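You operate a simulated robot arm through the tools that you are given. There is no shell and no other tool. Be economical: measure what you need, move in short steps, check, and stop when the job is done.

You are at the controls of a simulated two-armed robot. One attempt, no reset.

## Task
Seat the job block due earliest in cell one's row and the one with the longest run in cell two's.
Fine: each on the first seat of its row; slide each row's nest slider to the nest printed on its block; leave the other job blocks.

The check looks at the end state, three seconds after you hand in, the way a careful person would. Anything else that was tipped, shoved, dropped, spilled or broken makes it a failure.

## Robot
Two 7-joint arms with fingered hands on one trunk, on a base that drives. Base frame: it is fixed to the floor where the robot stands at the start and does not move with it; the origin is under the middle of the robot, x ahead of it, y to its left, z up; the surface under the hand at the start is at about z = 0.806. Units: m, degrees, N and s.
The left shoulder is at the start at [0.08, 0.197, 1.454], the right one opposite. With the tool pointing down near the work surface each hand reaches from about 0.1 to 0.72 m from the robot's upright axis, wherever it stands, measured 20 degrees to its own side. Places, roughly: blue nest slider [0.7, -0.1, 0.8]; first seat of the cell one row [0.8, -0.2, 0.8]; first seat of the cell two row [0.7, -0.2, 0.8]; red nest slider [0.8, -0.1, 0.8]. Payload 4 kg a hand.
Tool frame (each hand has its own): the origin (TCP) lies between the finger pads and is the grasp point; the fingertips stand 0.026 m ahead of it; z points along the fingers, y is the line along which they close. Largest opening 0.132 m; the body of the gripper starts 0.073 m behind the TCP. The gripper is a hand of 4 fingers: y runs from the thumb to the fingers, the wrist lies at [0, 0, -0.239] in the tool frame.
Orientation is that of the tool frame in the base frame, as [roll, pitch, yaw] about the fixed x, y, z axes, in that order (R = Rz(yaw) Ry(pitch) Rx(roll)). With the fingers straight down and closing along the base's y, the tool's x points along the base's -x, its y along +y and its z along -z.

## Interface
- The arms move only by the tool nudge_tool. It takes "left_plan", "right_plan" or both (then of equal length, played together; a hand with none holds still); each is a list of rows, each a list of 6 numbers: the shift along the tool's x, y, z in units of 250 mm (1.0 is 250 mm), then the turn, a rotation vector about the tool's x, y, z in units of 90 degrees (1.0 is 90 degrees). In form: [[tx, ty, tz, wx, wy, wz], ...]. A call has 1 to 8 rows; each row is the pose to reach, as a shift and turn from the pose commanded when the call began, along the tool's axes at that moment. A call with a number of a shift or a turn outside -1 to 1 is refused whole. A row lasts 0.2 s, in which the tool goes at most 0.05 m and 8.6 degrees; a call with a longer step from one row to the next is refused whole. Where a pose cannot be reached the arm comes as near as it can. A force on the tool above 40 N (or 10 N above the force at the start of the call, whichever is more), or a blocked arm, ends the call early, and 0.2 s more pass. In this call time passes only in rows, and 0.2 s behind the last. It gives the time, the measured TCP pose, the force on the tool (base axes), the opening and the grip force at its end, in the units of the frame above (readings bear some noise), with the torque about the TCP (base axes, N m) and any sound that the robot's microphone picked up.
- Cameras (640 x 400 px; columns grow to the right, rows downward): "scene" is now at [0.0902, -0.0186, 1.617]; the picture's right is [-0.33, -0.94, 0.00], its down [-0.78, 0.27, -0.56] and it looks along [0.53, -0.19, -0.83] (base axes); focal length 250 px, centre (320, 200). "left" rides on the left gripper at [-0.068, 0.002, -0.097] in its tool frame; the picture's right is [-0.03, -1.00, 0.00], its down [0.82, -0.02, -0.58] and it looks along [0.58, -0.01, 0.82] (tool axes); focal length 270 px, centre (320, 200). "right" rides on the right gripper at [0.069, 0.002, -0.097] in its tool frame; the picture's right is [-0.03, 1.00, 0.00], its down [-0.82, -0.02, -0.58] and it looks along [-0.58, -0.01, 0.82] (tool axes); focal length 270 px, centre (320, 200).
- camera(camera): a new picture of that camera. The clock stands still meanwhile.
- move_column(by): slides the trunk up (or, below 0, down) by that many m; the arms and the scene camera ride with it, the base frame stays. It gives what a move gives, with no picture.
- drive_base(legs): drives the robot by 1 to 6 legs, each [ahead, left, turn to the left] in m, m and degrees, along the robot's own axes; the way and the turn of a leg run together, so that a leg with both is an arc; at most 1.5 m and 180 degrees a leg. The arms and the cameras ride along, it lands a little off, and it stops where it bumps. It gives what a move gives.
- finger_targets(finger1, finger2, finger3, thumb_bend, hand): sets how far each is bent, from 0 (flat) to 100 (curled in); at 30 the hand is open as for a grip, at 70 the pads meet at the TCP. One left out holds its place. A second passes; each finger stops where it meets its share of the squeeze, and holds until it gets a number again. It is the only way to open and close the hand. It gives what a move gives, with no picture; readings hold the bend of each and the force on the fingers (four entries, about 0 where the hand has none), thumb and palm.
- aim_head(pan, tilt): turns the head with the scene camera to pan (to the left, within 86 degrees either way) and tilt (down, from -29 to 69), counted from straight ahead of the robot. It gives what a move gives.
- point_at(camera, pixels): for up to 12 pixels [column, row] of the newest picture of that camera ("zoom" is the newest enlarged one), the place [x, y, z] in the base frame of the surface seen there, good to about 0.002 m, but the place of the scene camera against the robot may be out by one fixed shift of up to 0.025 m in any direction. The clock stands still meanwhile.
- close_up(camera, box): a new picture of the part [left, top, right, bottom] of that camera's present view, enlarged. The clock stands still meanwhile.
- hand_in(): hands the job in; it is judged then, once.

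Go step by step. Measure first, check grasps and placings, and put right what went wrong. The budget is 80 turns and 70 pictures, counting those below and the enlarged ones. Unless the task says otherwise, let go and move clear before handing in, and close with one line.

The tools are called after "Emit:" as a command line: name --argument value ..., lists and objects as JSON in quotes. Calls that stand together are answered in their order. nudge_tool: Moves the arms, as the interface text tells. Its arguments: {"type":"object","properties":{"left_plan":{"type":"array"},"right_plan":{"type":"array"}},"required":[]} The other tools are called the same way: move_column (by) slides the trunk up or down; finger_targets (finger1, finger2, finger3, thumb_bend, hand) moves the fingers one by one; drive_base (legs) drives the base; aim_head (pan, tilt) turns the head that bears the scene camera; camera (camera) takes a picture; point_at (camera, pixels) gives the place of the surface under pixels of a picture; close_up (camera, box) takes an enlarged picture of a part of a camera's view; hand_in () hands the job in.

At the start:

```text
clock: 0.0
left_ee_pos: [0.629, 0.0854, 1.1466]
left_tcp_rot: [-179.9, 0.1, -180.0]
left_contact_force: [-0.1, -0.5, -0.1]
left_wrist_torque: [0.02, -0.01, 0.01]
left_opening: 0.1321
left_grip_force: 0.0
left_shape: jaw
left_bend: [30.0, 30.0, 30.0, 30.0]
left_finger forces: [0.0, 0.1, 0.0, 0.0, 0.0, 0.0]
right_ee_pos: [0.392, -0.3089, 1.0575]
right_tcp_rot: [-177.4, 7.2, -179.8]
right_contact_force: [0.0, -0.2, -0.8]
right_wrist_torque: [-0.01, 0.0, 0.0]
right_opening: 0.1321
right_grip_force: 0.1
right_shape: jaw
right_bend: [30.0, 30.0, 30.0, 30.0]
right_finger forces: [0.0, 0.1, 0.0, 0.0, 0.0, 0.1]
trunk travel left (down, up): [-0.75, 0.09]
robot x, y, heading: [0.0001, 0.0006, 0.1]
head pan, tilt: [-19.3, 55.7]
```

scene: 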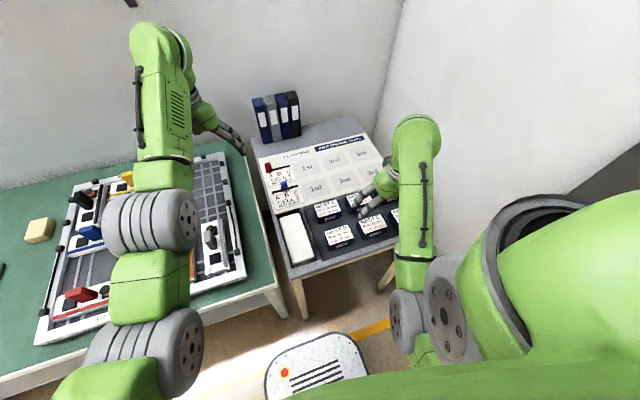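
right: 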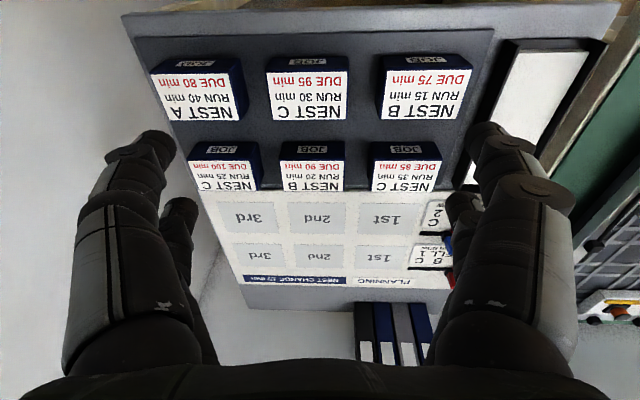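
left: 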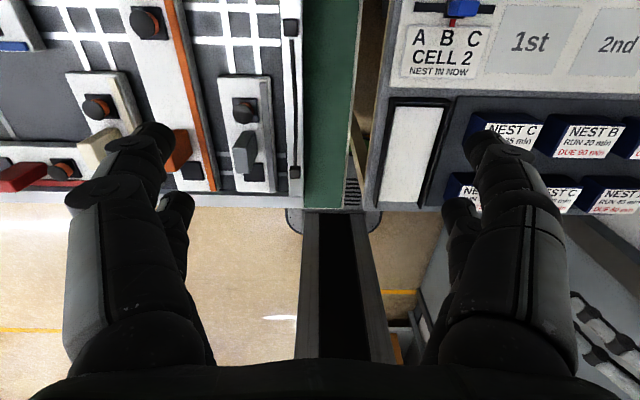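

The right picture shows six blocks; the earliest due looks like 75 (nest B) and the longest run 40 (nest A). I'll enlarge to verify and look at the board.

Emit:
close_up --camera "right" --box '[140, 40, 500, 200]'

Emit:
close_up --camera "scene" --box '[240, 90, 430, 280]'

```text
1.78 times, centred on (320, 120) of right
```

zoom: 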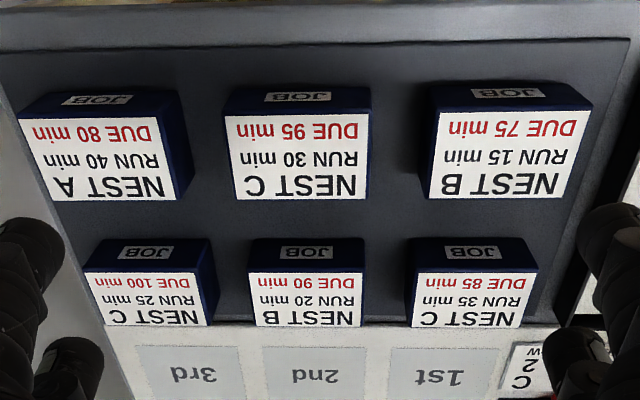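

```text
2.11 times, centred on (335, 185) of scene
```

zoom: 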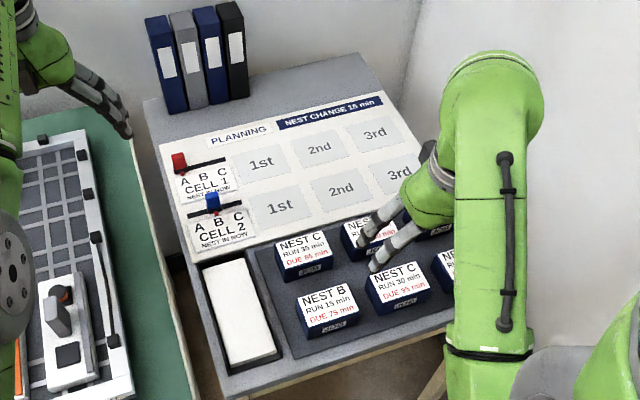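

Confirmed: earliest due 75 (nest B, near left as seen from robot), longest run 40 (nest A, near right). Red slider sits at A and must go to B; blue at B must go to A. Measuring in both wrist cameras.

Emit:
camera --camera "right"

Emit:
point_at --camera "right" --pixels '[[386, 118], [457, 118], [472, 72], [386, 70], [168, 118], [232, 118], [150, 75], [236, 72], [385, 218], [381, 256], [345, 160], [260, 130]]'

Emit:
close_up --camera "left" --box '[380, 0, 640, 160]'

```text
64 pictures are left
```

right: 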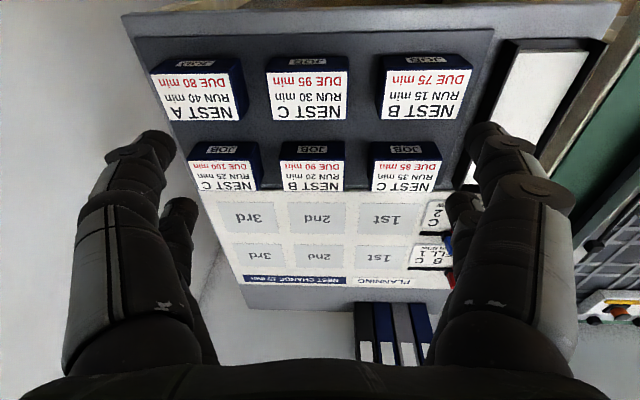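

```text
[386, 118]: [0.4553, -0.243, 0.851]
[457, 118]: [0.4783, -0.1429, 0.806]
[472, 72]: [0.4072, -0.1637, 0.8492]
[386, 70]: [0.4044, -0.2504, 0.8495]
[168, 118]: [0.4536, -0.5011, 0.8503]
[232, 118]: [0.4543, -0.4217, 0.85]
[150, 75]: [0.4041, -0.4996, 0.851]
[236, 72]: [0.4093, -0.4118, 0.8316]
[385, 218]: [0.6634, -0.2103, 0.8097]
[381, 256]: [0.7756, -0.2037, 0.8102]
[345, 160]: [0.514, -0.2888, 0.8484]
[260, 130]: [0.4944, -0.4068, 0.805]
```

```text
2.46 times, centred on (510, 80) of left
```

zoom: 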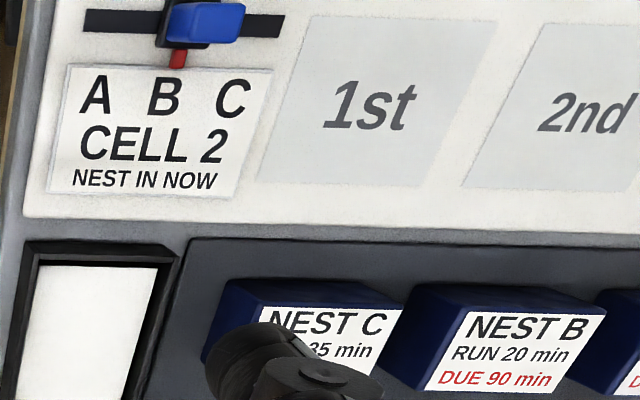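

Blocks are about 0.08 (y) x 0.053 (x) x 0.045 tall. Cell one's seat at x≈0.776 is out of reach, so I'll look at the floor in front of the base to see whether I can drive ahead.

Emit:
aim_head --pan 0 --tilt 69

Emit:
camera --camera "scene"

Emit:
point_at --camera "right" --pixels '[[354, 205], [408, 205], [413, 233], [358, 233], [357, 248], [404, 248], [406, 267], [360, 267], [446, 200], [420, 240], [448, 255], [300, 10]]'

Emit:
point_at --camera "zoom" --pixels '[[218, 12], [180, 10], [178, 57], [95, 20], [275, 22], [95, 97], [163, 97], [233, 97], [180, 45], [240, 30]]'

```text
clock: 0.8
left_ee_pos: [0.6285, 0.0853, 1.1402]
left_tcp_rot: [-179.9, 0.1, -179.9]
left_contact_force: [0.2, -0.4, 0.5]
left_wrist_torque: [0.02, -0.01, 0.0]
left_opening: 0.132
left_grip_force: 0.0
left_shape: jaw
left_bend: [30.0, 30.0, 30.0, 30.0]
left_finger forces: [0.1, 0.0, 0.0, 0.0, 0.0, 0.0]
right_ee_pos: [0.3942, -0.31, 1.0521]
right_tcp_rot: [-177.3, 7.4, -180.0]
right_contact_force: [0.1, -0.8, -0.3]
right_wrist_torque: [0.03, -0.03, 0.01]
right_opening: 0.1319
right_grip_force: 0.1
right_shape: jaw
right_bend: [30.0, 30.0, 30.0, 30.0]
right_finger forces: [0.0, 0.1, 0.0, 0.0, 0.1, 0.0]
trunk travel left (down, up): [-0.75, 0.09]
robot x, y, heading: [-0.0017, 0.0009, -0.0]
head pan, tilt: [0.0, 68.8]
```

```text
62 pictures are left
```

scene: 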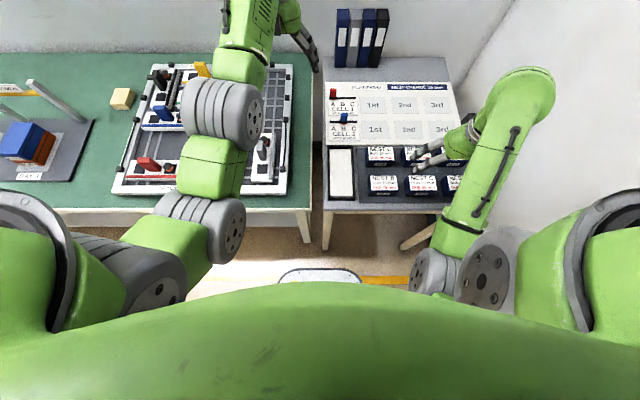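

```text
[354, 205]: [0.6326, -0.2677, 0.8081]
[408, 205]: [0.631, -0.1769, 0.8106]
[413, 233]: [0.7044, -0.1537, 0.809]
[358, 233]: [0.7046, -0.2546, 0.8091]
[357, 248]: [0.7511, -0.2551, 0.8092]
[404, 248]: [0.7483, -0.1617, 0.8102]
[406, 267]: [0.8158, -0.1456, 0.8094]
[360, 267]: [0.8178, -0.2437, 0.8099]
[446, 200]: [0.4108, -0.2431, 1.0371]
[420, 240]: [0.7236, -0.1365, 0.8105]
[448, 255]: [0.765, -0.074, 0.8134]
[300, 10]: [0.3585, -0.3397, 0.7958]
```

```text
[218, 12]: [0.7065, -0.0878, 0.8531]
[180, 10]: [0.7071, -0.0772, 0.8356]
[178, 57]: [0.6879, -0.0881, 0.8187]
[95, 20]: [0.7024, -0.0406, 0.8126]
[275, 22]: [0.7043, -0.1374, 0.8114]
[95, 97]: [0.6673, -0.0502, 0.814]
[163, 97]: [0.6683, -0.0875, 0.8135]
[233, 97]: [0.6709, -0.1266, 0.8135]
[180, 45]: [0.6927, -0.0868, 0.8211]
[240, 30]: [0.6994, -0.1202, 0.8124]
```

Now checking how far the base's front is from the table's edge.

Emit:
point_at --camera "scene" --pixels '[[320, 271], [320, 278], [285, 275], [325, 245], [306, 238], [410, 243], [300, 212], [330, 215], [320, 262], [250, 280], [370, 279]]'

Emit:
close_up --camera "scene" --box '[220, 180, 440, 300]'

Emit:
close_up --camera "scene" --box '[315, 75, 465, 215]'

```text
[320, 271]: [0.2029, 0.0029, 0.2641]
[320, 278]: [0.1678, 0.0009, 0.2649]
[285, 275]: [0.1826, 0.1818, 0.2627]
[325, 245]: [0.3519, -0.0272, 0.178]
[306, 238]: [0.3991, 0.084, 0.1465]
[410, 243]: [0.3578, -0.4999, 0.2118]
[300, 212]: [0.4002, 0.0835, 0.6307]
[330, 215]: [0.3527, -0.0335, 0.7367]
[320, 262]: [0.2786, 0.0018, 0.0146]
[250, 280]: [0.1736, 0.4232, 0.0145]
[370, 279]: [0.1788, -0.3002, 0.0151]
```

```text
2.91 times, centred on (330, 240) of scene
```

zoom: 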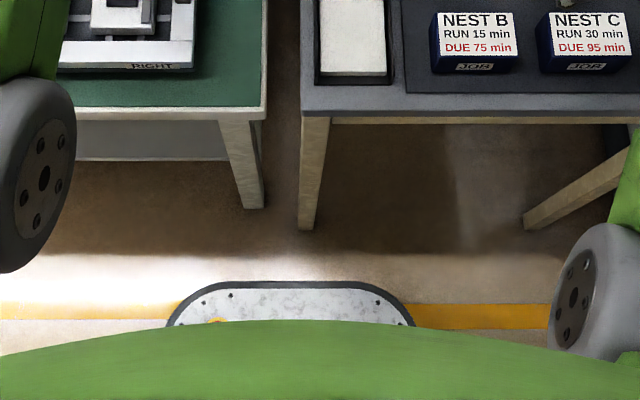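

```text
2.86 times, centred on (390, 145) of scene
```

zoom: 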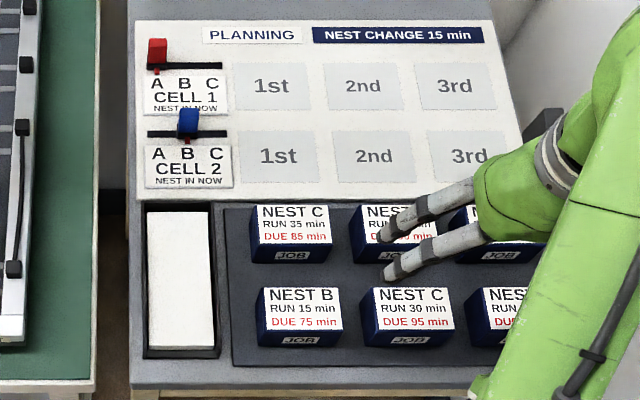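

Base front is at x≈0.21 and the nearest table leg at x≈0.352, so 0.11 m ahead is safe. Driving.

Emit:
drive_base --legs '[[0.11, 0, 0]]'

Emit:
camera --camera "right"

Emit:
camera --camera "left"

Emit:
camera --camera "scene"

```text
clock: 2.0
left_ee_pos: [0.7187, 0.1047, 1.1317]
left_tcp_rot: [-179.9, -0.2, -179.1]
left_contact_force: [1.0, -1.7, -1.3]
left_wrist_torque: [0.14, 0.11, 0.01]
left_opening: 0.1319
left_grip_force: 0.2
left_shape: jaw
left_bend: [30.0, 30.0, 30.0, 30.0]
left_finger forces: [0.0, 0.1, 0.0, 0.0, 0.0, 0.0]
right_ee_pos: [0.4916, -0.2963, 1.0491]
right_tcp_rot: [-177.1, 7.9, -179.0]
right_contact_force: [-1.2, -1.9, -0.7]
right_wrist_torque: [0.15, -0.14, -0.02]
right_opening: 0.132
right_grip_force: 0.1
right_shape: jaw
right_bend: [30.0, 30.0, 30.0, 30.0]
right_finger forces: [0.0, 0.0, 0.1, 0.1, 0.1, 0.1]
trunk travel left (down, up): [-0.75, 0.09]
robot x, y, heading: [0.0867, 0.0072, 0.9]
head pan, tilt: [0.0, 68.8]
```

```text
59 pictures are left
```

right: 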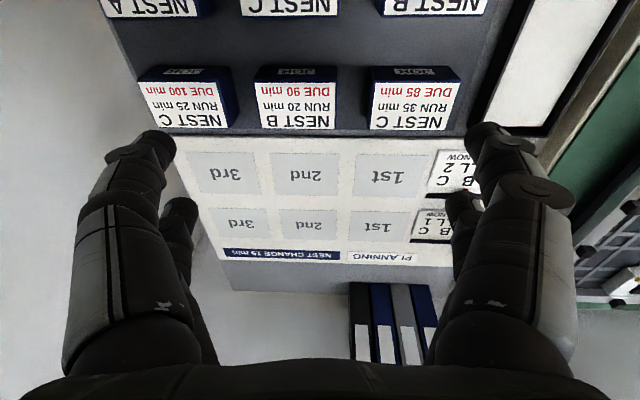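

```text
58 pictures are left
```

left: 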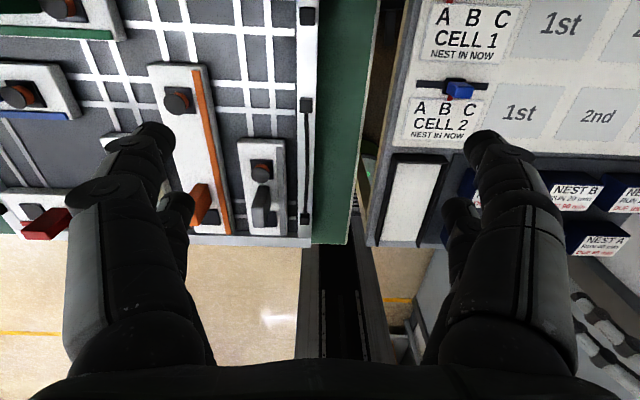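

```text
57 pictures are left
```

scene: 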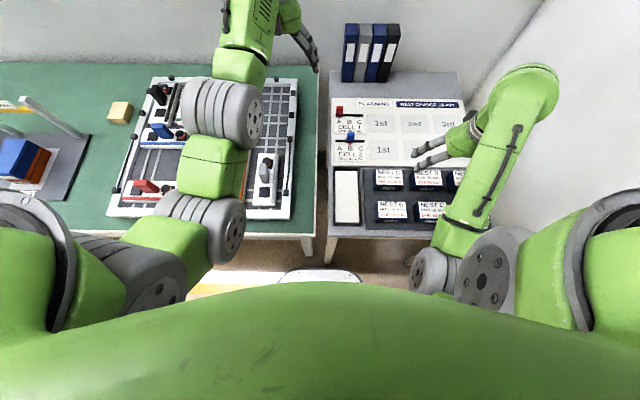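

It landed at x≈0.087. Measuring seat corners from both wrist cameras.

Emit:
point_at --camera "right" --pixels '[[361, 155], [421, 155], [415, 197], [356, 197], [353, 213], [409, 213], [405, 240], [352, 240], [430, 10], [400, 10], [390, 10]]'

Emit:
point_at --camera "left" --pixels '[[498, 87], [551, 87], [541, 137], [486, 137], [458, 93], [466, 87], [421, 86], [480, 88], [420, 107], [442, 107], [466, 107]]'

Emit:
close_up --camera "scene" --box '[325, 90, 445, 180]'

```text
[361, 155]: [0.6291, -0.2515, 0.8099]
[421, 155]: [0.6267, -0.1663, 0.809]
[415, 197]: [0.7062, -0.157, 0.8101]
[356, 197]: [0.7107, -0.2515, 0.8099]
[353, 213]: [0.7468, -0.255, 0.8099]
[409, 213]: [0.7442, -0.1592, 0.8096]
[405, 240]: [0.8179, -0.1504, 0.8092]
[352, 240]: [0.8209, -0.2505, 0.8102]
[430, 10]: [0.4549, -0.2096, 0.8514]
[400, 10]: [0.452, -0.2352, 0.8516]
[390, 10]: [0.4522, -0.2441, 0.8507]
```

```text
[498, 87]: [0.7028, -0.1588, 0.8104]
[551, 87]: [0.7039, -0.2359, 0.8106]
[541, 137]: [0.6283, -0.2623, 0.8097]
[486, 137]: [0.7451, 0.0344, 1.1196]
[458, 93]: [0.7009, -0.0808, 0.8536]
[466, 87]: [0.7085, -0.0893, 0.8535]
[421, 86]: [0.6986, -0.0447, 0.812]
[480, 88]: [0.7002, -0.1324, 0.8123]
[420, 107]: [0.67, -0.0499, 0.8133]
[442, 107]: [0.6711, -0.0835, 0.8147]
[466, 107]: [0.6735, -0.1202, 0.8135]
```

```text
4.44 times, centred on (385, 135) of scene
```

zoom: 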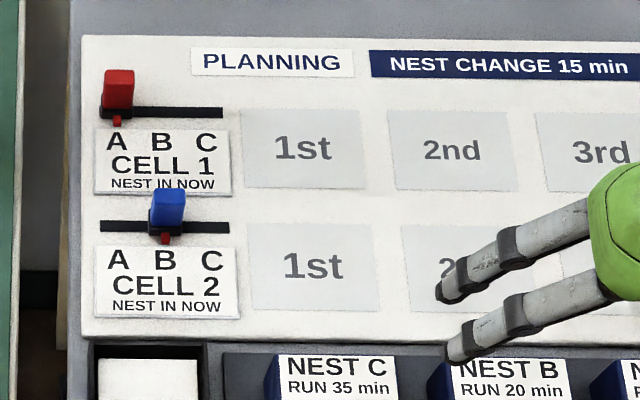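

Emit:
point_at --camera "zoom" --pixels '[[119, 76], [118, 123], [120, 142], [161, 142], [211, 142], [168, 193], [165, 241], [118, 260], [210, 260], [303, 265], [303, 150], [108, 112]]'

Emit:
point_at --camera "scene" --pixels '[[391, 220], [391, 203], [300, 300], [350, 310]]'

```text
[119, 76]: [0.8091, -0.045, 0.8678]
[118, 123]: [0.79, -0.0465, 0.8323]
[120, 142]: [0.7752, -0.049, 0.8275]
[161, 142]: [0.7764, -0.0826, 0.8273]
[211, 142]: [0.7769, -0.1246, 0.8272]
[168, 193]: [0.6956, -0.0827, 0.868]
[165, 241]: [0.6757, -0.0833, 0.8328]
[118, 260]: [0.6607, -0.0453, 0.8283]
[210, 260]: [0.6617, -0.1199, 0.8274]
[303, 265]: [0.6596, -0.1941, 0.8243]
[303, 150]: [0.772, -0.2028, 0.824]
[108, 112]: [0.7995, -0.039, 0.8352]
```

```text
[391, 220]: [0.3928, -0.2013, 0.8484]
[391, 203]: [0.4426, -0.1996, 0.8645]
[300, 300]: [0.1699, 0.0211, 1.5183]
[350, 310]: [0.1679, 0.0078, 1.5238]
```

Scene camera is offset by about (-0.010, +0.005, +0.0145) against the wrist cameras. Sliders: letters 0.0375 apart; red must move -0.037 in y, blue +0.038. I need a bit more reach, so one more small drive of 0.025 (still >3 cm from the leg).

Emit:
drive_base --legs '[[0.025, 0, 0]]'

```text
clock: 2.8
left_ee_pos: [0.7177, 0.1063, 1.1302]
left_tcp_rot: [180.0, -0.2, -178.8]
left_contact_force: [0.3, -0.8, -0.3]
left_wrist_torque: [-0.01, 0.01, -0.01]
left_opening: 0.1318
left_grip_force: 0.1
left_shape: jaw
left_bend: [30.0, 30.0, 30.0, 30.0]
left_finger forces: [0.1, 0.1, 0.0, 0.1, 0.0, 0.0]
right_ee_pos: [0.4952, -0.2961, 1.0456]
right_tcp_rot: [-177.1, 7.9, -179.0]
right_contact_force: [0.1, 0.6, 0.0]
right_wrist_torque: [0.02, 0.05, -0.02]
right_opening: 0.1322
right_grip_force: 0.1
right_shape: jaw
right_bend: [30.0, 30.0, 30.0, 30.0]
right_finger forces: [0.0, 0.0, 0.0, 0.1, 0.1, 0.1]
trunk travel left (down, up): [-0.75, 0.09]
robot x, y, heading: [0.0863, 0.0129, 1.1]
head pan, tilt: [0.0, 68.8]
stopped in leg 1: the robot was blocked; the commanded pose is now the measured one
```

The base was blocked at x≈0.086 (the blocks haven't shifted: same edge x≈0.455 as before). I'll back off slightly to be free of contact and use a forward tilt of the hand for the reach instead.

Emit:
drive_base --legs '[[-0.012, 0, 0]]'

Emit:
camera --camera "scene"

Emit:
close_up --camera "scene" --box '[200, 200, 460, 300]'

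```text
clock: 3.5
left_ee_pos: [0.7053, 0.1081, 1.1298]
left_tcp_rot: [-180.0, -0.2, -178.7]
left_contact_force: [0.2, 0.5, -0.3]
left_wrist_torque: [0.0, 0.03, 0.0]
left_opening: 0.132
left_grip_force: 0.1
left_shape: jaw
left_bend: [30.0, 30.0, 30.0, 30.0]
left_finger forces: [0.0, 0.0, 0.1, 0.0, 0.0, 0.0]
right_ee_pos: [0.4836, -0.2948, 1.049]
right_tcp_rot: [-176.9, 8.3, -178.9]
right_contact_force: [0.3, 0.5, -0.6]
right_wrist_torque: [-0.01, 0.04, -0.02]
right_opening: 0.1319
right_grip_force: 0.1
right_shape: jaw
right_bend: [30.0, 30.0, 30.0, 30.0]
right_finger forces: [0.1, 0.0, 0.0, 0.0, 0.0, 0.0]
trunk travel left (down, up): [-0.75, 0.09]
robot x, y, heading: [0.075, 0.01, 1.3]
head pan, tilt: [0.0, 68.8]
```

```text
55 pictures are left
```

scene: 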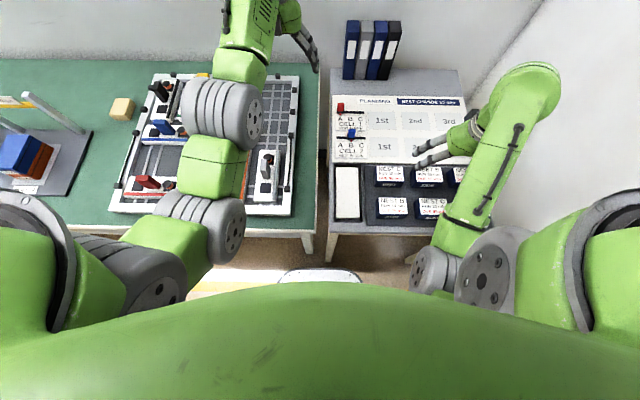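

```text
2.46 times, centred on (330, 250) of scene
```

zoom: 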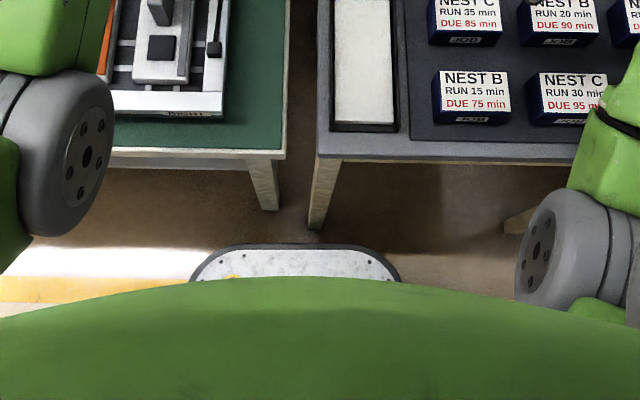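

All looks undisturbed. I'll move the left hand out of the way to the left, and set the right hand's orientation to a clean 15° forward tilt; then lower the trunk 0.1.

Emit:
nudge_tool --left_plan '[[0, 0.2, 0, 0, 0, 0], [0, 0.4, 0, 0, 0, 0], [0, 0.6, 0, 0, 0, 0], [0, 0.8, 0, 0, 0, 0]]' --right_plan '[[0, 0, 0, -0.01, -0.02, 0.004], [0, 0, 0, -0.02, -0.04, 0.008], [0, 0, 0, -0.034, -0.06, 0.012], [0, 0, 0, -0.034, -0.074, 0.012]]'

Emit:
move_column --by -0.1

Emit:
camera --camera "right"

```text
clock: 4.7
left_ee_pos: [0.6948, 0.3086, 1.1309]
left_tcp_rot: [-179.9, 0.1, -178.9]
left_contact_force: [0.8, 0.8, -0.3]
left_wrist_torque: [-0.02, 0.0, 0.03]
left_opening: 0.1321
left_grip_force: 0.1
left_shape: jaw
left_bend: [30.0, 30.0, 30.0, 30.0]
left_finger forces: [0.1, 0.0, 0.0, 0.0, 0.0, 0.0]
right_ee_pos: [0.5034, -0.296, 1.0828]
right_tcp_rot: [-178.3, 19.6, -178.1]
right_contact_force: [0.5, -0.1, -0.3]
right_wrist_torque: [0.02, -0.01, -0.02]
right_opening: 0.1324
right_grip_force: 0.0
right_shape: jaw
right_bend: [30.0, 30.0, 30.0, 30.0]
right_finger forces: [0.0, 0.0, 0.0, 0.0, 0.0, 0.1]
trunk travel left (down, up): [-0.75, 0.09]
robot x, y, heading: [0.0723, 0.0095, 1.2]
head pan, tilt: [0.0, 68.8]
stopped in row 4 (right hand): the arm was blocked; the commanded pose is now the measured one
```

```text
clock: 6.1
left_ee_pos: [0.6949, 0.3088, 1.0317]
left_tcp_rot: [-179.8, 0.0, -178.9]
left_contact_force: [0.9, -0.3, -0.3]
left_wrist_torque: [-0.01, 0.01, 0.01]
left_opening: 0.1322
left_grip_force: 0.1
left_shape: jaw
left_bend: [30.0, 30.0, 30.0, 30.0]
left_finger forces: [0.0, 0.0, 0.0, 0.0, 0.0, 0.1]
right_ee_pos: [0.501, -0.2958, 0.9792]
right_tcp_rot: [-178.5, 19.0, -178.2]
right_contact_force: [0.5, -0.7, 0.5]
right_wrist_torque: [-0.02, 0.01, 0.01]
right_opening: 0.132
right_grip_force: 0.0
right_shape: jaw
right_bend: [30.0, 30.0, 30.0, 30.0]
right_finger forces: [0.0, 0.0, 0.0, 0.0, 0.0, 0.1]
trunk travel left (down, up): [-0.65, 0.19]
robot x, y, heading: [0.0782, 0.0077, 1.3]
head pan, tilt: [0.0, 68.8]
```

```text
53 pictures are left
```

right: 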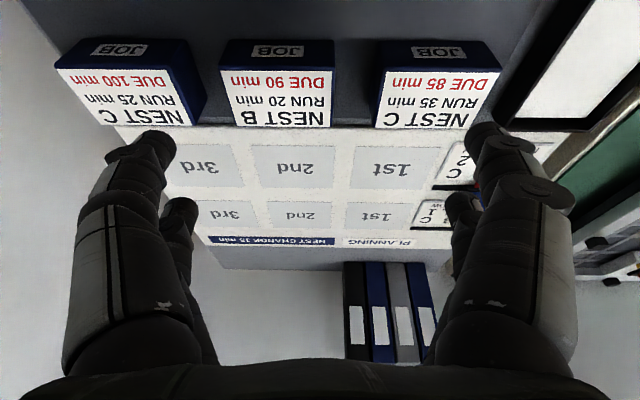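

The right arm hit some posture limit (now tilt ≈19°, fine). Moving forward and left above the board at the same height.

Emit:
nudge_tool --right_plan '[[-0.15, 0.08, 0.05, 0, 0, 0], [-0.3, 0.16, 0.1, 0, 0, 0], [-0.45, 0.24, 0.15, 0, 0, 0], [-0.6, 0.32, 0.21, 0, 0, 0], [-0.756, 0.4, 0.26, 0, 0, 0]]'

Emit:
camera --camera "right"

Emit:
camera --camera "scene"

```text
clock: 7.3
left_ee_pos: [0.6971, 0.3096, 1.028]
left_tcp_rot: [-180.0, -0.3, -178.9]
left_contact_force: [0.0, 0.2, 0.3]
left_wrist_torque: [0.01, 0.02, -0.01]
left_opening: 0.132
left_grip_force: 0.0
left_shape: jaw
left_bend: [30.0, 30.0, 30.0, 30.0]
left_finger forces: [0.0, 0.1, 0.0, 0.1, 0.0, 0.0]
right_ee_pos: [0.7011, -0.1942, 0.974]
right_tcp_rot: [-178.3, 19.0, -178.2]
right_contact_force: [-0.3, -0.5, -0.2]
right_wrist_torque: [-0.06, 0.02, 0.0]
right_opening: 0.1319
right_grip_force: 0.0
right_shape: jaw
right_bend: [30.0, 30.0, 30.0, 30.0]
right_finger forces: [0.1, 0.1, 0.1, 0.1, 0.0, 0.1]
trunk travel left (down, up): [-0.65, 0.19]
robot x, y, heading: [0.0762, 0.0061, 1.1]
head pan, tilt: [0.0, 68.8]
```

```text
52 pictures are left
```

right: 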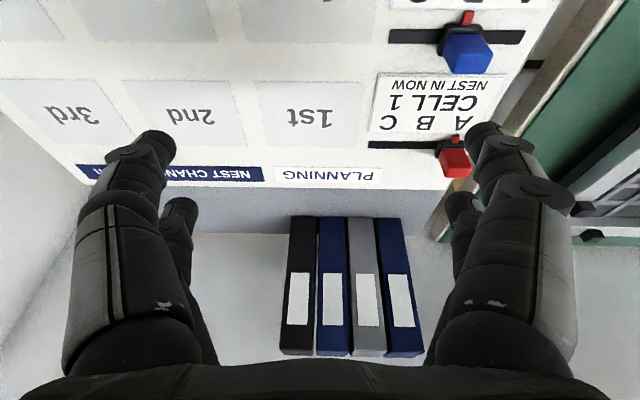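

```text
51 pictures are left
```

scene: 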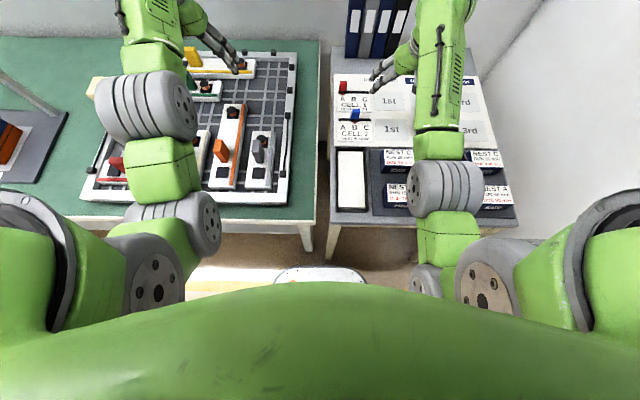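

Good view of both knobs. Measuring knobs, slots, letters and books.

Emit:
point_at --camera "right" --pixels '[[468, 44], [480, 65], [448, 62], [468, 20], [455, 158], [455, 141], [442, 160], [466, 174], [380, 146], [302, 230], [398, 230], [398, 345]]'

Emit:
close_up --camera "right" --box '[360, 0, 560, 200]'

```text
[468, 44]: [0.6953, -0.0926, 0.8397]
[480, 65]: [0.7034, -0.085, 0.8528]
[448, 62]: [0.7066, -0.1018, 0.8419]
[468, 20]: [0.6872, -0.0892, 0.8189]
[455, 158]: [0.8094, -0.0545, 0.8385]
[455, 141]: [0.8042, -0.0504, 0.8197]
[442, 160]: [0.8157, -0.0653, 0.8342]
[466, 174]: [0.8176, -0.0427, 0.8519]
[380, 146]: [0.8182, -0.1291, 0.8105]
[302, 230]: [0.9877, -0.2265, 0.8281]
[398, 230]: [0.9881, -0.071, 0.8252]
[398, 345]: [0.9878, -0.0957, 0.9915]
```

```text
2.00 times, centred on (460, 100) of right
```

zoom: 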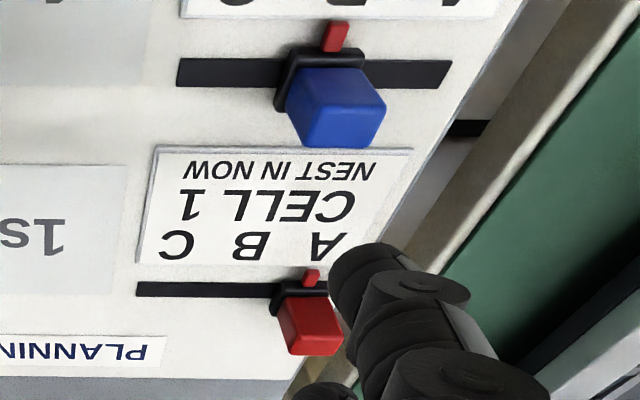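

Emit:
point_at --camera "zoom" --pixels '[[325, 247], [243, 247], [172, 247], [308, 282], [336, 40], [138, 289], [180, 72], [448, 72], [276, 85], [358, 78], [331, 138], [285, 349]]'

```text
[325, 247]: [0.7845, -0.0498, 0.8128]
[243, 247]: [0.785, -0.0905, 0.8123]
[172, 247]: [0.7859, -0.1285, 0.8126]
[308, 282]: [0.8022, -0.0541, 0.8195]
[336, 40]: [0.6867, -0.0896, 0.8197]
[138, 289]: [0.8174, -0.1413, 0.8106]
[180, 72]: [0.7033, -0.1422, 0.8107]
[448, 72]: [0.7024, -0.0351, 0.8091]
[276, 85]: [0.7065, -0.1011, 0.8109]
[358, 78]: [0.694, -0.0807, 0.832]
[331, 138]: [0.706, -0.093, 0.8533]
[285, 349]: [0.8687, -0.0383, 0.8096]
```

Slots run y −0.035…−0.142, so A=−0.0505, B=−0.0885, C=−0.1265. Blue first: go above it and descend to TCP z≈0.85.

Emit:
nudge_tool --right_plan '[[0, 0.2, 0, 0, 0, 0], [0, 0.422, 0, 0, 0, 0], [0.04, 0.422, 0.12, 0, 0, 0], [0.08, 0.422, 0.24, 0, 0, 0], [0.12, 0.422, 0.35, 0, 0, 0]]'

Emit:
camera --camera "right"

```text
refused: row 2 steps farther than a row can; nothing moved
```

```text
49 pictures are left
```

right: 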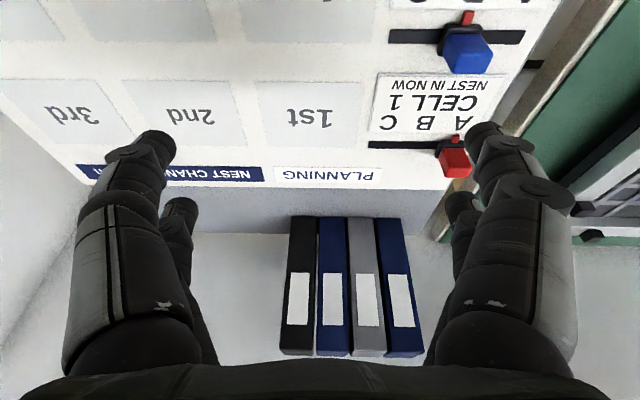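

A row step was too long; resending with shorter steps.

Emit:
nudge_tool --right_plan '[[0, 0.15, 0, 0, 0, 0], [0, 0.3, 0, 0, 0, 0], [0, 0.422, 0, 0, 0, 0], [0.04, 0.422, 0.12, 0, 0, 0], [0.08, 0.422, 0.24, 0, 0, 0], [0.12, 0.422, 0.35, 0, 0, 0]]'

Emit:
camera --camera "right"

```text
clock: 8.7
left_ee_pos: [0.695, 0.3082, 1.0299]
left_tcp_rot: [-179.9, 0.0, -179.0]
left_contact_force: [-0.4, -0.5, -0.1]
left_wrist_torque: [0.04, -0.01, 0.0]
left_opening: 0.1319
left_grip_force: 0.1
left_shape: jaw
left_bend: [30.0, 30.0, 30.0, 30.0]
left_finger forces: [0.1, 0.0, 0.0, 0.0, 0.0, 0.0]
right_ee_pos: [0.6985, -0.092, 0.8789]
right_tcp_rot: [-178.4, 19.2, -178.1]
right_contact_force: [-0.2, 0.2, 0.1]
right_wrist_torque: [0.01, 0.01, -0.02]
right_opening: 0.1317
right_grip_force: 0.1
right_shape: jaw
right_bend: [30.0, 30.0, 30.0, 30.0]
right_finger forces: [0.0, 0.0, 0.0, 0.0, 0.0, 0.0]
trunk travel left (down, up): [-0.65, 0.19]
robot x, y, heading: [0.0737, 0.0111, 1.0]
head pan, tilt: [0.0, 68.8]
```

```text
48 pictures are left
```

right: 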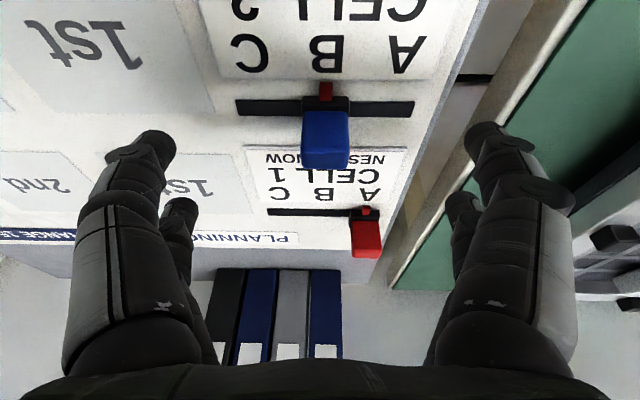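

Wrist image suggests two fingers per side at tool x≈±0.022, which would straddle the narrow knob. I'll look at the hand from the head camera to confirm.

Emit:
aim_head --pan -8 --tilt 55

Emit:
close_up --camera "scene" --box '[260, 100, 420, 220]'

Emit:
camera --camera "left"

```text
clock: 9.4
left_ee_pos: [0.6945, 0.3082, 1.0303]
left_tcp_rot: [-179.9, 0.0, -179.0]
left_contact_force: [-0.7, -0.2, 0.4]
left_wrist_torque: [0.0, 0.01, -0.01]
left_opening: 0.1319
left_grip_force: 0.0
left_shape: jaw
left_bend: [30.0, 30.0, 30.0, 30.0]
left_finger forces: [0.1, 0.0, 0.0, 0.0, 0.1, 0.0]
right_ee_pos: [0.6996, -0.0896, 0.8809]
right_tcp_rot: [-178.2, 19.2, -178.1]
right_contact_force: [0.4, -0.4, 0.9]
right_wrist_torque: [0.02, 0.01, -0.02]
right_opening: 0.1319
right_grip_force: 0.2
right_shape: jaw
right_bend: [30.0, 30.0, 30.0, 30.0]
right_finger forces: [0.0, 0.0, 0.0, 0.0, 0.1, 0.1]
trunk travel left (down, up): [-0.65, 0.19]
robot x, y, heading: [0.076, 0.0109, 1.3]
head pan, tilt: [-8.0, 55.0]
```

```text
3.33 times, centred on (340, 160) of scene
```

zoom: 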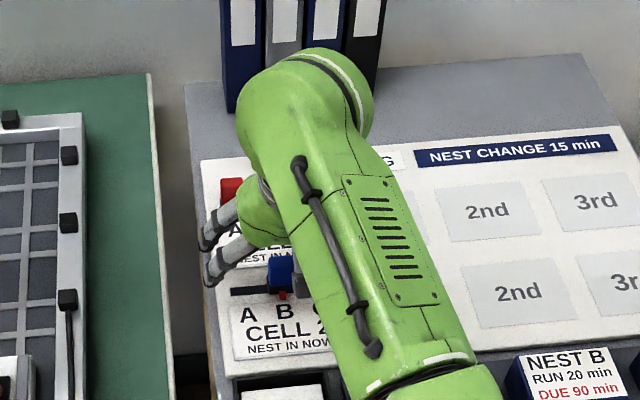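

```text
46 pictures are left
```

left: 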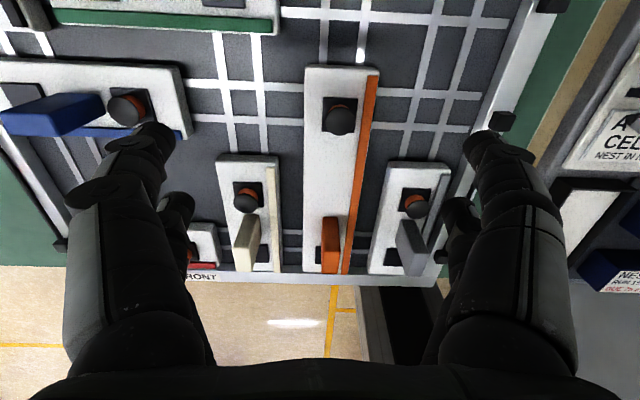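

Two fingers per side confirmed. Checking the forearm's clearance to the books.

Emit:
point_at --camera "zoom" --pixels '[[310, 60], [300, 100], [345, 80], [300, 160], [240, 110], [340, 30]]'

```text
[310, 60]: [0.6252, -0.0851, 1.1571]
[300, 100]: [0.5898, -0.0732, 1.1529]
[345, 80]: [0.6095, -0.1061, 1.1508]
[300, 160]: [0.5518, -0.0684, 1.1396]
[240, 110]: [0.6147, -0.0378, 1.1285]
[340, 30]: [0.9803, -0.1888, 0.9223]
```

Wrist is at x≈0.62, clear of books. Placing the near finger pair over the blue knob: TCP to (0.724, −0.0885, 0.855), then closing partly.

Emit:
nudge_tool --right_plan '[[-0.06, 0.006, 0.02, 0, 0, 0], [-0.06, 0.006, 0.126, 0, 0, 0]]'

Emit:
finger_targets --hand "right" --finger1 56 --finger2 56 --finger3 56 --thumb_bend 56

Emit:
camera --camera "right"

```text
clock: 10.0
left_ee_pos: [0.6968, 0.3071, 1.0287]
left_tcp_rot: [-179.9, -0.1, -178.9]
left_contact_force: [1.1, -0.1, 0.3]
left_wrist_torque: [0.0, -0.03, 0.05]
left_opening: 0.1317
left_grip_force: 0.0
left_shape: jaw
left_bend: [30.0, 30.0, 30.0, 30.0]
left_finger forces: [0.0, 0.0, 0.1, 0.0, 0.0, 0.0]
right_ee_pos: [0.7243, -0.0903, 0.856]
right_tcp_rot: [-178.3, 19.0, -178.3]
right_contact_force: [0.2, 0.0, 0.0]
right_wrist_torque: [0.01, -0.01, 0.0]
right_opening: 0.1318
right_grip_force: 0.0
right_shape: jaw
right_bend: [30.0, 30.0, 30.0, 30.0]
right_finger forces: [0.1, 0.0, 0.0, 0.1, 0.1, 0.1]
trunk travel left (down, up): [-0.65, 0.19]
robot x, y, heading: [0.0749, 0.0107, 1.0]
head pan, tilt: [-8.0, 55.0]
```

```text
clock: 11.0
left_ee_pos: [0.6949, 0.3084, 1.0291]
left_tcp_rot: [-179.8, 0.1, -178.9]
left_contact_force: [-0.1, -0.5, 0.0]
left_wrist_torque: [0.0, 0.01, -0.01]
left_opening: 0.1317
left_grip_force: 0.0
left_shape: jaw
left_bend: [30.0, 30.0, 30.0, 30.0]
left_finger forces: [0.0, 0.0, 0.0, 0.1, 0.0, 0.0]
right_ee_pos: [0.7223, -0.0886, 0.8566]
right_tcp_rot: [-178.3, 19.1, -178.1]
right_contact_force: [0.0, -0.4, 0.0]
right_wrist_torque: [0.0, 0.03, -0.02]
right_opening: 0.0461
right_grip_force: 0.1
right_shape: fingers
right_bend: [56.0, 56.0, 56.0, 56.0]
right_finger forces: [0.1, 0.1, 0.0, 0.0, 0.1, 0.0]
trunk travel left (down, up): [-0.65, 0.19]
robot x, y, heading: [0.0741, 0.0075, 1.0]
head pan, tilt: [-8.0, 55.0]
```

```text
45 pictures are left
```

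right: 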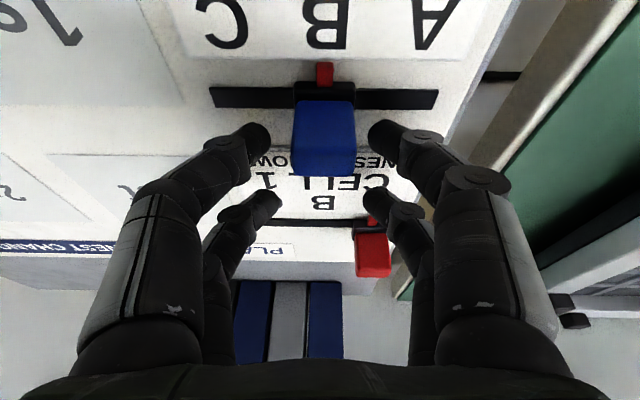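

Near pair straddles the blue knob nicely. Closing onto it.

Emit:
finger_targets --hand "right" --finger1 64 --finger2 64 --finger3 64 --thumb_bend 64

Emit:
camera --camera "right"

```text
clock: 12.0
left_ee_pos: [0.694, 0.3091, 1.0299]
left_tcp_rot: [-179.9, 0.0, -178.9]
left_contact_force: [0.2, -0.5, -0.9]
left_wrist_torque: [0.0, 0.03, -0.01]
left_opening: 0.132
left_grip_force: 0.1
left_shape: jaw
left_bend: [30.0, 30.0, 30.0, 30.0]
left_finger forces: [0.0, 0.1, 0.0, 0.0, 0.0, 0.0]
right_ee_pos: [0.7225, -0.0907, 0.8549]
right_tcp_rot: [-178.4, 19.2, -178.1]
right_contact_force: [0.4, 1.0, -0.5]
right_wrist_torque: [0.07, 0.0, 0.01]
right_opening: 0.0235
right_grip_force: 0.9
right_shape: fingers
right_bend: [62.0, 64.0, 64.0, 64.0]
right_finger forces: [1.1, 0.1, 0.0, 0.1, 0.4, 0.1]
trunk travel left (down, up): [-0.65, 0.19]
robot x, y, heading: [0.0761, 0.0127, 1.1]
head pan, tilt: [-8.0, 55.0]
```

```text
44 pictures are left
```

right: 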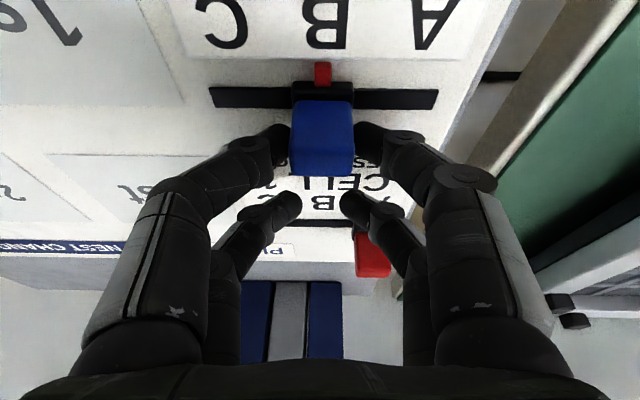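

Gripped lightly. Sliding +0.038 in y.

Emit:
nudge_tool --right_plan '[[0, 0.05, 0, 0, 0, 0], [-0.003, 0.1, 0, 0, 0, 0], [-0.005, 0.152, 0, 0, 0, 0], [-0.005, 0.152, 0, 0, 0, 0]]'

Emit:
camera --camera "right"

```text
clock: 13.0
left_ee_pos: [0.6947, 0.3085, 1.0287]
left_tcp_rot: [-179.9, 0.0, -178.9]
left_contact_force: [-0.4, 0.2, -0.3]
left_wrist_torque: [-0.01, -0.02, 0.0]
left_opening: 0.1318
left_grip_force: 0.1
left_shape: jaw
left_bend: [30.0, 30.0, 30.0, 30.0]
left_finger forces: [0.1, 0.0, 0.1, 0.0, 0.0, 0.0]
right_ee_pos: [0.721, -0.0503, 0.8555]
right_tcp_rot: [-178.4, 19.1, -178.0]
right_contact_force: [1.4, 0.1, 1.0]
right_wrist_torque: [-0.01, -0.03, 0.0]
right_opening: 0.0234
right_grip_force: 0.7
right_shape: fingers
right_bend: [63.0, 64.0, 64.0, 63.0]
right_finger forces: [1.1, 0.0, 0.0, 0.0, 1.3, 0.0]
trunk travel left (down, up): [-0.65, 0.19]
robot x, y, heading: [0.0738, 0.01, 1.0]
head pan, tilt: [-8.0, 55.0]
```

```text
43 pictures are left
```

right: 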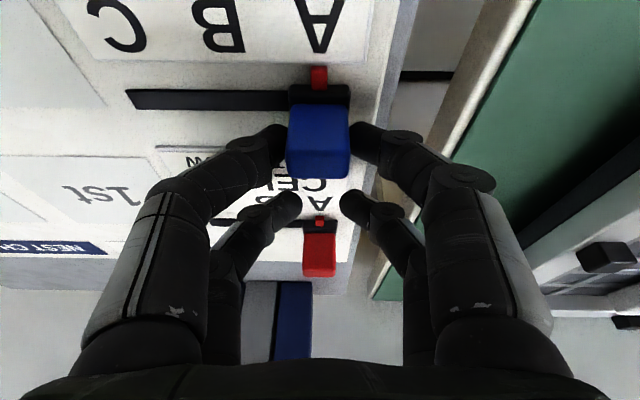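

Pointer is under "A" (pixels 319,78 vs A at 320,25). Verifying numerically, and opening the fingers to release.

Emit:
point_at --camera "right" --pixels '[[319, 72], [319, 25], [221, 25], [320, 220]]'

Emit:
finger_targets --hand "right" --finger1 54 --finger2 54 --finger3 54 --thumb_bend 54

```text
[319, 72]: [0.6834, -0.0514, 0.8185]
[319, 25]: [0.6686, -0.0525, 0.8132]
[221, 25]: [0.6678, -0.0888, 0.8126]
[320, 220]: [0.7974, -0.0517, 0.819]
```

```text
clock: 14.0
left_ee_pos: [0.6949, 0.3079, 1.0301]
left_tcp_rot: [-179.9, 0.0, -178.8]
left_contact_force: [0.5, 0.2, 0.7]
left_wrist_torque: [0.02, 0.03, 0.0]
left_opening: 0.1322
left_grip_force: 0.1
left_shape: jaw
left_bend: [30.0, 30.0, 30.0, 30.0]
left_finger forces: [0.0, 0.1, 0.0, 0.0, 0.0, 0.0]
right_ee_pos: [0.7212, -0.0508, 0.855]
right_tcp_rot: [-178.5, 19.2, -178.1]
right_contact_force: [0.3, 0.0, 0.3]
right_wrist_torque: [0.01, 0.01, 0.02]
right_opening: 0.0517
right_grip_force: 0.0
right_shape: fingers
right_bend: [54.0, 54.0, 54.0, 54.0]
right_finger forces: [0.0, 0.0, 0.0, 0.1, 0.1, 0.1]
trunk travel left (down, up): [-0.65, 0.19]
robot x, y, heading: [0.0797, 0.0098, 1.4]
head pan, tilt: [-8.0, 55.0]
```

Blue is at A (y −0.0514 vs red's A pointer −0.0517). Now rising, moving forward 0.114 to the red knob and down.

Emit:
nudge_tool --right_plan '[[-0.03, 0, -0.095, 0, 0, 0], [-0.065, 0, -0.19, 0, 0, 0], [-0.209, -0.006, -0.14, 0, 0, 0], [-0.353, -0.012, -0.09, 0, 0, 0], [-0.496, -0.018, -0.041, 0, 0, 0], [-0.464, -0.018, 0.054, 0, 0, 0]]'

Emit:
camera --camera "right"

```text
clock: 15.4
left_ee_pos: [0.6958, 0.3077, 1.0296]
left_tcp_rot: [-179.9, -0.1, -178.9]
left_contact_force: [0.4, -0.4, -0.4]
left_wrist_torque: [0.02, 0.03, 0.0]
left_opening: 0.1315
left_grip_force: 0.0
left_shape: jaw
left_bend: [30.0, 30.0, 30.0, 30.0]
left_finger forces: [0.1, 0.1, 0.1, 0.0, 0.0, 0.0]
right_ee_pos: [0.8377, -0.0503, 0.8845]
right_tcp_rot: [-178.2, 19.1, -178.2]
right_contact_force: [-0.4, 0.3, 0.1]
right_wrist_torque: [0.02, 0.0, -0.02]
right_opening: 0.0516
right_grip_force: 0.1
right_shape: fingers
right_bend: [54.0, 54.0, 54.0, 54.0]
right_finger forces: [0.1, 0.0, 0.1, 0.0, 0.0, 0.0]
trunk travel left (down, up): [-0.65, 0.19]
robot x, y, heading: [0.0747, 0.0114, 0.9]
head pan, tilt: [-8.0, 55.0]
```

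```text
42 pictures are left
```

right: 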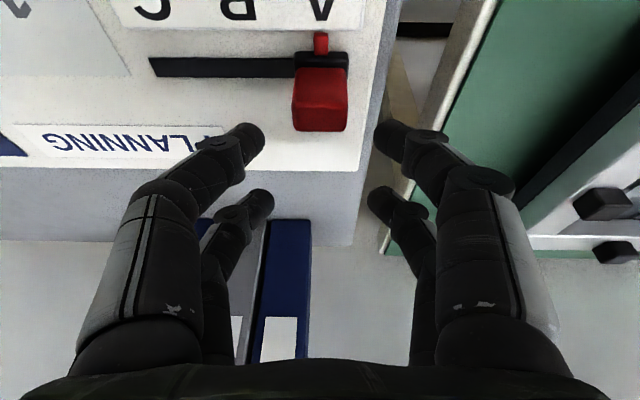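

Aligned above red. Descending to 0.855 and closing.

Emit:
nudge_tool --right_plan '[[0.022, -0.004, 0.055, 0, 0, 0], [0.045, -0.004, 0.107, 0, 0, 0]]'

Emit:
finger_targets --hand "right" --finger1 64 --finger2 64 --finger3 64 --thumb_bend 64

Emit:
camera --camera "right"

```text
clock: 16.0
left_ee_pos: [0.6951, 0.3085, 1.0306]
left_tcp_rot: [-179.9, -0.1, -178.9]
left_contact_force: [0.5, 0.3, -0.6]
left_wrist_torque: [0.01, 0.0, 0.0]
left_opening: 0.132
left_grip_force: 0.0
left_shape: jaw
left_bend: [30.0, 30.0, 30.0, 30.0]
left_finger forces: [0.0, 0.1, 0.0, 0.1, 0.0, 0.0]
right_ee_pos: [0.8342, -0.0529, 0.8516]
right_tcp_rot: [-178.4, 19.2, -178.2]
right_contact_force: [0.5, 0.4, 0.0]
right_wrist_torque: [0.02, 0.0, 0.01]
right_opening: 0.0521
right_grip_force: 0.0
right_shape: fingers
right_bend: [54.0, 54.0, 54.0, 54.0]
right_finger forces: [0.0, 0.0, 0.0, 0.0, 0.0, 0.0]
trunk travel left (down, up): [-0.65, 0.19]
robot x, y, heading: [0.0758, 0.0054, 1.3]
head pan, tilt: [-8.0, 55.0]
```

```text
clock: 17.0
left_ee_pos: [0.6954, 0.3083, 1.0296]
left_tcp_rot: [-179.9, -0.1, -178.8]
left_contact_force: [0.1, -0.1, -0.4]
left_wrist_torque: [0.02, 0.03, 0.0]
left_opening: 0.1319
left_grip_force: 0.1
left_shape: jaw
left_bend: [30.0, 30.0, 30.0, 30.0]
left_finger forces: [0.0, 0.0, 0.1, 0.0, 0.0, 0.0]
right_ee_pos: [0.8338, -0.0523, 0.8517]
right_tcp_rot: [-178.3, 19.3, -178.1]
right_contact_force: [0.5, 1.6, -0.1]
right_wrist_torque: [0.05, 0.02, 0.01]
right_opening: 0.0242
right_grip_force: 0.4
right_shape: fingers
right_bend: [62.0, 64.0, 64.0, 64.0]
right_finger forces: [1.3, 0.0, 0.0, 0.0, 0.7, 0.1]
trunk travel left (down, up): [-0.65, 0.19]
robot x, y, heading: [0.078, 0.0121, 1.2]
head pan, tilt: [-8.0, 55.0]
```

```text
41 pictures are left
```

right: 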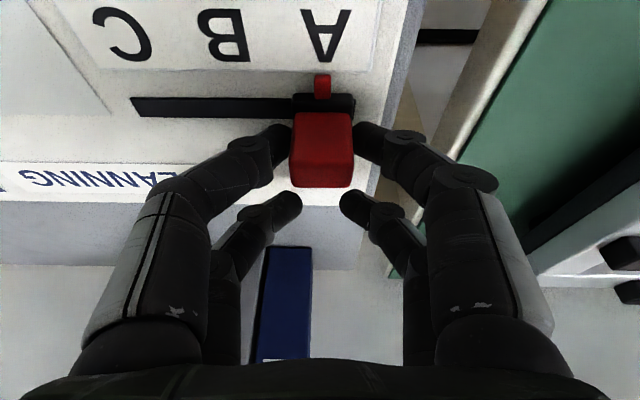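

Gripped red. Sliding −0.037 in y to B.

Emit:
nudge_tool --right_plan '[[0, -0.05, 0, 0, 0, 0], [0.003, -0.1, 0, 0, 0, 0], [0.005, -0.15, 0, 0, 0, 0], [0.005, -0.15, 0, 0, 0, 0]]'

Emit:
camera --camera "right"

Emit:
point_at --camera "right" --pixels '[[319, 85], [319, 35], [322, 30], [315, 85]]'

```text
clock: 18.0
left_ee_pos: [0.6946, 0.3091, 1.0284]
left_tcp_rot: [-180.0, -0.1, -178.9]
left_contact_force: [0.0, -0.7, 0.4]
left_wrist_torque: [-0.01, 0.01, 0.0]
left_opening: 0.1318
left_grip_force: 0.1
left_shape: jaw
left_bend: [30.0, 30.0, 30.0, 30.0]
left_finger forces: [0.0, 0.1, 0.1, 0.0, 0.0, 0.1]
right_ee_pos: [0.8336, -0.0907, 0.8534]
right_tcp_rot: [-178.3, 19.2, -178.1]
right_contact_force: [0.2, 1.0, -1.2]
right_wrist_torque: [0.03, -0.03, -0.03]
right_opening: 0.024
right_grip_force: 0.9
right_shape: fingers
right_bend: [62.0, 64.0, 64.0, 64.0]
right_finger forces: [1.5, 0.1, 0.1, 0.1, 0.4, 0.0]
trunk travel left (down, up): [-0.65, 0.19]
robot x, y, heading: [0.0762, 0.0092, 1.1]
head pan, tilt: [-8.0, 55.0]
```

```text
40 pictures are left
```

right: 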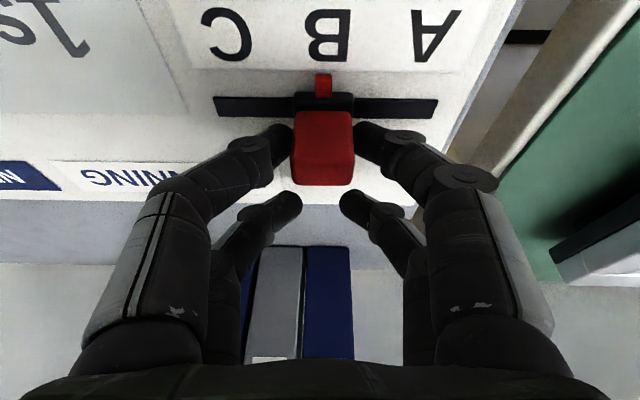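

```text
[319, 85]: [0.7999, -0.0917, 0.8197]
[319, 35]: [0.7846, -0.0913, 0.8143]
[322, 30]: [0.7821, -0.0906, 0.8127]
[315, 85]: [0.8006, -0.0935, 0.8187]
```

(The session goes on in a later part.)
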